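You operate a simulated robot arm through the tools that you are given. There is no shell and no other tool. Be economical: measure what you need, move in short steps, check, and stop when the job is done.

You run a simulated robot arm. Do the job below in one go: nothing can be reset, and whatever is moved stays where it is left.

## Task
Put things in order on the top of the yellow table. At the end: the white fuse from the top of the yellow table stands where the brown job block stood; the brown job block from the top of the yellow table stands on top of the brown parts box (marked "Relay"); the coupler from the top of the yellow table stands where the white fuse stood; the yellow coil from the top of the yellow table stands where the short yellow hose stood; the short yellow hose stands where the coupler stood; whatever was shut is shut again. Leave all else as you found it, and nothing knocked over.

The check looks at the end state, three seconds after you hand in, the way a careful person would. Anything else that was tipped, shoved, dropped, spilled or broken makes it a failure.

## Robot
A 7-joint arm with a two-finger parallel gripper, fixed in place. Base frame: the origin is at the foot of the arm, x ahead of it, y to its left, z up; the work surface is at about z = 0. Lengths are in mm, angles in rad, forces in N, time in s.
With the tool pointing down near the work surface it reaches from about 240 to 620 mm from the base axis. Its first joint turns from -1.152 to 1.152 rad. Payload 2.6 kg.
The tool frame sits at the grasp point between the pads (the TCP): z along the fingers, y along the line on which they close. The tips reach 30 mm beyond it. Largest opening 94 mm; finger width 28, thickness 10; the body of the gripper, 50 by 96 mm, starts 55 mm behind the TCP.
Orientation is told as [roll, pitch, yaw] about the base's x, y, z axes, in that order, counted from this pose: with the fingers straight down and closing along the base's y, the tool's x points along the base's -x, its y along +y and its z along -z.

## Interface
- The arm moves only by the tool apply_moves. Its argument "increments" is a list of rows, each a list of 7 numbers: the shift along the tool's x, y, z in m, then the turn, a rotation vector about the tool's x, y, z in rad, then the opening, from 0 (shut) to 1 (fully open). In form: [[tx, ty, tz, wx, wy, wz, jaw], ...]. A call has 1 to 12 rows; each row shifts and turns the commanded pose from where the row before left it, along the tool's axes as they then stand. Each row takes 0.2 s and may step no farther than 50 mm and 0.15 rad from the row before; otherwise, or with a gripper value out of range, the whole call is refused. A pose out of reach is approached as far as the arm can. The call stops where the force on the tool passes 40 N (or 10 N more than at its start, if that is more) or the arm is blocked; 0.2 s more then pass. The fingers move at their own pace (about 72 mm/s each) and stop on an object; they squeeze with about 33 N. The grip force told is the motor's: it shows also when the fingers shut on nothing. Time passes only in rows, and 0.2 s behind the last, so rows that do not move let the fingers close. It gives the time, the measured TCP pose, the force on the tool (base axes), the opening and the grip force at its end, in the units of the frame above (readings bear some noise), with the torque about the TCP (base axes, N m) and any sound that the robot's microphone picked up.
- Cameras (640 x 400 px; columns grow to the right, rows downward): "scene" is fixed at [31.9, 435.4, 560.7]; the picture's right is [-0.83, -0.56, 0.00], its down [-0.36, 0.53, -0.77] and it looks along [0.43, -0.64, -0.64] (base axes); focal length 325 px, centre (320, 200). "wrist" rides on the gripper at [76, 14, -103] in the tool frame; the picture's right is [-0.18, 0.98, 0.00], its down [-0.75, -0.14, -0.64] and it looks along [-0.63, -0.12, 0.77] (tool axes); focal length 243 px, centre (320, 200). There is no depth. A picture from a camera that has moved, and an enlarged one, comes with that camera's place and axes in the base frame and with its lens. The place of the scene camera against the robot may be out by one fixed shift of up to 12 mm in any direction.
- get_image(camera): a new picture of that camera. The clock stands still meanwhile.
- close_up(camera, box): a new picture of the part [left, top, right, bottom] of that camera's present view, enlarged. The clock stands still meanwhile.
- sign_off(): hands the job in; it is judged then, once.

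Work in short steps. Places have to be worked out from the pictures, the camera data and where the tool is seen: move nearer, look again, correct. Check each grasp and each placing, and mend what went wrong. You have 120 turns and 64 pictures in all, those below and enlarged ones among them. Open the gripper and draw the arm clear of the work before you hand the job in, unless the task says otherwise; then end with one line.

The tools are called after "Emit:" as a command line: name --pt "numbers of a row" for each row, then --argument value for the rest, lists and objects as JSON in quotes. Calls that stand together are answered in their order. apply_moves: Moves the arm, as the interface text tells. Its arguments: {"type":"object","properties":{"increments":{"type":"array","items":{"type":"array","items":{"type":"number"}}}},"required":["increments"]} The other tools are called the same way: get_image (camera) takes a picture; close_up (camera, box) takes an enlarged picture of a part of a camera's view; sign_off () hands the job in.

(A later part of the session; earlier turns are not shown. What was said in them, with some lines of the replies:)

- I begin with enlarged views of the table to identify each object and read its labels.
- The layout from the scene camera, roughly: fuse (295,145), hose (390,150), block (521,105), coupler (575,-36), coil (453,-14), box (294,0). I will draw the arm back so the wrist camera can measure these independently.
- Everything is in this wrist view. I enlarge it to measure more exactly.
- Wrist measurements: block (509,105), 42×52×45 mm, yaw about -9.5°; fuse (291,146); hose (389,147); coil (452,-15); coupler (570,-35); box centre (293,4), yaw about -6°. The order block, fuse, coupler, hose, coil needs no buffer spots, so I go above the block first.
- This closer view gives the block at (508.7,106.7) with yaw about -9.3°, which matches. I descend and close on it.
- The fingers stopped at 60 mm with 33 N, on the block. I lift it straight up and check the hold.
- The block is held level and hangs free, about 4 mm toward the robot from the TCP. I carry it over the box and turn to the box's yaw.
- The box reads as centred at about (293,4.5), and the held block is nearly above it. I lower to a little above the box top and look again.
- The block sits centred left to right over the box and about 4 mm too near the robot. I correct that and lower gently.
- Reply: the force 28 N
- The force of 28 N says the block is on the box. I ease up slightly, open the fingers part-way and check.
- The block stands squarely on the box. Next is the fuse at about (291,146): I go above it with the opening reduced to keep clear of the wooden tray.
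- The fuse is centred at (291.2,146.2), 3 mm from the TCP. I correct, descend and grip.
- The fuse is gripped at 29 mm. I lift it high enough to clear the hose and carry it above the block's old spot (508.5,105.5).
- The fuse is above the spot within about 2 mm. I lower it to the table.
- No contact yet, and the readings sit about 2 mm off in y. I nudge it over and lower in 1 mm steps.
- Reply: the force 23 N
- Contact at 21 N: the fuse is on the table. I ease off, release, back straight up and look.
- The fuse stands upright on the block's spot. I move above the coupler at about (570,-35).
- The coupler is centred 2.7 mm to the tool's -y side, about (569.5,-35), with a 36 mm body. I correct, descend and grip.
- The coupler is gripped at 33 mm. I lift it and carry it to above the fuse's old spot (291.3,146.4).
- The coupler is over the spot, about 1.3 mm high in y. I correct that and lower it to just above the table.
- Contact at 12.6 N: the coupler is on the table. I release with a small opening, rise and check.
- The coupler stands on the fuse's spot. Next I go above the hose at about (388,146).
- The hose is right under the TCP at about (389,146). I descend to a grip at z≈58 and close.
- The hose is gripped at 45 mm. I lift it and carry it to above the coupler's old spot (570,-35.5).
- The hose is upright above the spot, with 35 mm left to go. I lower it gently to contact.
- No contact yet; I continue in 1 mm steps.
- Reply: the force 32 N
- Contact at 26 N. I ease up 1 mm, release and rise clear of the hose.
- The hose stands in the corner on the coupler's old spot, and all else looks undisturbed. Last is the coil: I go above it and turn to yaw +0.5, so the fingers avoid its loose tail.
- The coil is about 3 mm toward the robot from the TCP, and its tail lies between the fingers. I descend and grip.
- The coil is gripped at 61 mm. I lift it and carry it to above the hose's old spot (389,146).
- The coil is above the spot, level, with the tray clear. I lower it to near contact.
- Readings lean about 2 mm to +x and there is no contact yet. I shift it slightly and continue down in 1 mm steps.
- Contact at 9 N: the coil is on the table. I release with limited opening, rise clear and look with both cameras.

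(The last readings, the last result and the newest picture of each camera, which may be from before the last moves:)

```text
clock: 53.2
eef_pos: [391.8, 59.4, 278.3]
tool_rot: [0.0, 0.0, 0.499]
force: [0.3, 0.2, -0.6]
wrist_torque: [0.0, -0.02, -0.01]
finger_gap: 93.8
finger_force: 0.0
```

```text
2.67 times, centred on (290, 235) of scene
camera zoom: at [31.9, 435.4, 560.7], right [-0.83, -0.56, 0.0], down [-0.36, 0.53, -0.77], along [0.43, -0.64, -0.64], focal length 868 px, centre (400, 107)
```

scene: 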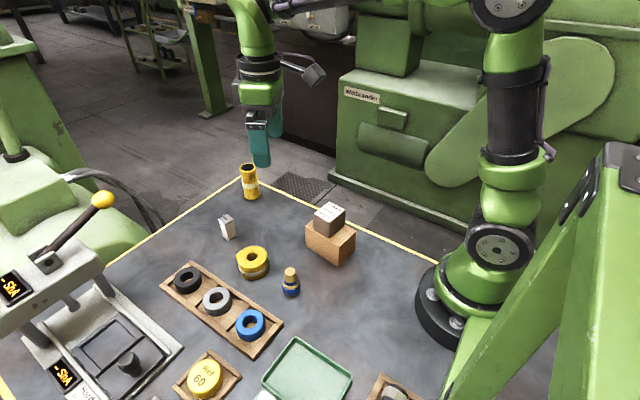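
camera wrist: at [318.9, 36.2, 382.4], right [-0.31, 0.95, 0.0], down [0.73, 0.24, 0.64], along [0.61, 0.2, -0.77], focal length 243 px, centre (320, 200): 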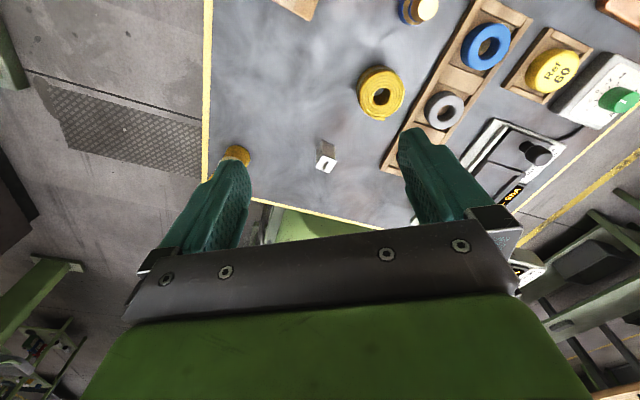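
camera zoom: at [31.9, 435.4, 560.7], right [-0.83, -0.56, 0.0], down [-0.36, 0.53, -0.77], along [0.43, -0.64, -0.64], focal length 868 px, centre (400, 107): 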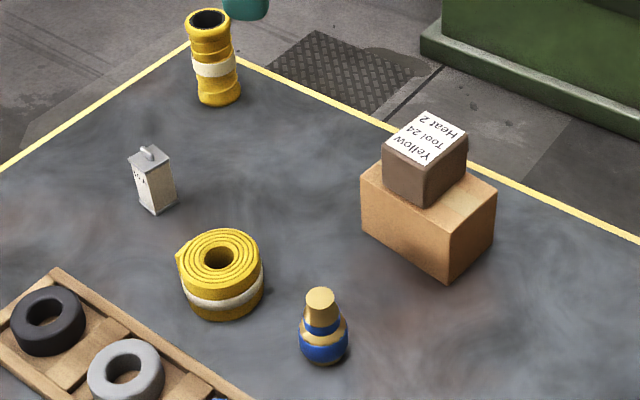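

All five pieces stand on their targets and the scene matches the start elsewhere. The "Relay" mark was never in view, so I turn the wrist camera up high to see the far faces of the box.

Emit:
apply_moves --pt "0 -0.045 0 0 0 -0.14 1" --pt "0 -0.045 0 0 0 -0.14 1" --pt "0 0 0 0 0 -0.14 1" --pt "0 0 0 0 0 -0.14 1" --pt "0 0 0 0 0 -0.14 1" --pt "0 0 0 0 0 -0.14 1" --pt "0 0 0 0 0 -0.14 1" --pt "0 0 0 0 0 -0.14 1" --pt "0 0 0 0 0 -0.14 1" --pt "0 0 0 0 0 -0.14 1" --pt "0 0 0 0 0 -0.14 1" --pt "0 0 0 0 0 -0.14 1"

Emit:
get_image --camera "wrist"

```text
clock: 55.8
eef_pos: [441.0, -20.4, 279.2]
tool_rot: [-0.001, 0.001, 2.183]
force: [0.4, 0.3, 0.2]
wrist_torque: [-0.01, 0.03, -0.01]
finger_gap: 94.1
finger_force: 0.1
```

```text
27 pictures are left
camera wrist: at [473.3, -89.7, 382.1], right [-0.91, -0.41, 0.0], down [-0.32, 0.7, 0.64], along [-0.26, 0.58, -0.77], focal length 243 px, centre (320, 200)
```

wrist: 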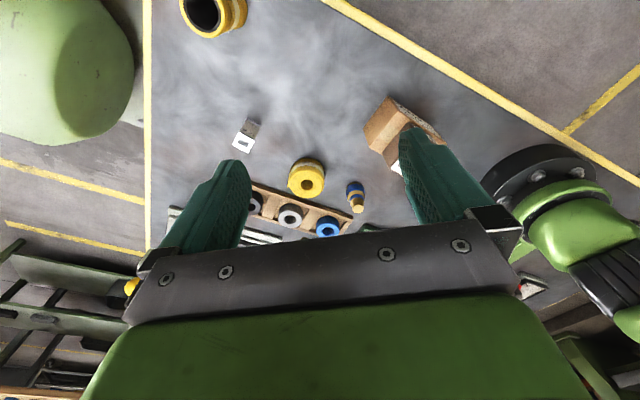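

Emit:
close_up --camera "wrist" --box '[350, 80, 460, 180]'

```text
4.00 times, centred on (405, 130) of wrist
camera zoom: at [473.3, -89.7, 382.1], right [-0.91, -0.41, 0.0], down [-0.32, 0.7, 0.64], along [-0.26, 0.58, -0.77], focal length 970 px, centre (-20, 480)
```

zoom: 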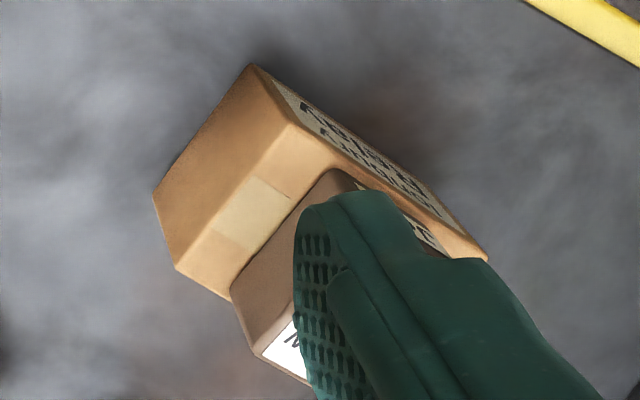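

The box's far face carries the written label, and it is the only brown box I have seen on the table. The gripper is open and the arm is clear, so I hand in.

Emit:
sign_off

```text
The job is handed in.
```

I handed the job in with the block on the brown box and the fuse, coupler, hose and coil on their target spots, all upright; nothing else looked moved, nothing had to be opened, and I saw writing on the box's far face but couldn't clearly read "Relay".
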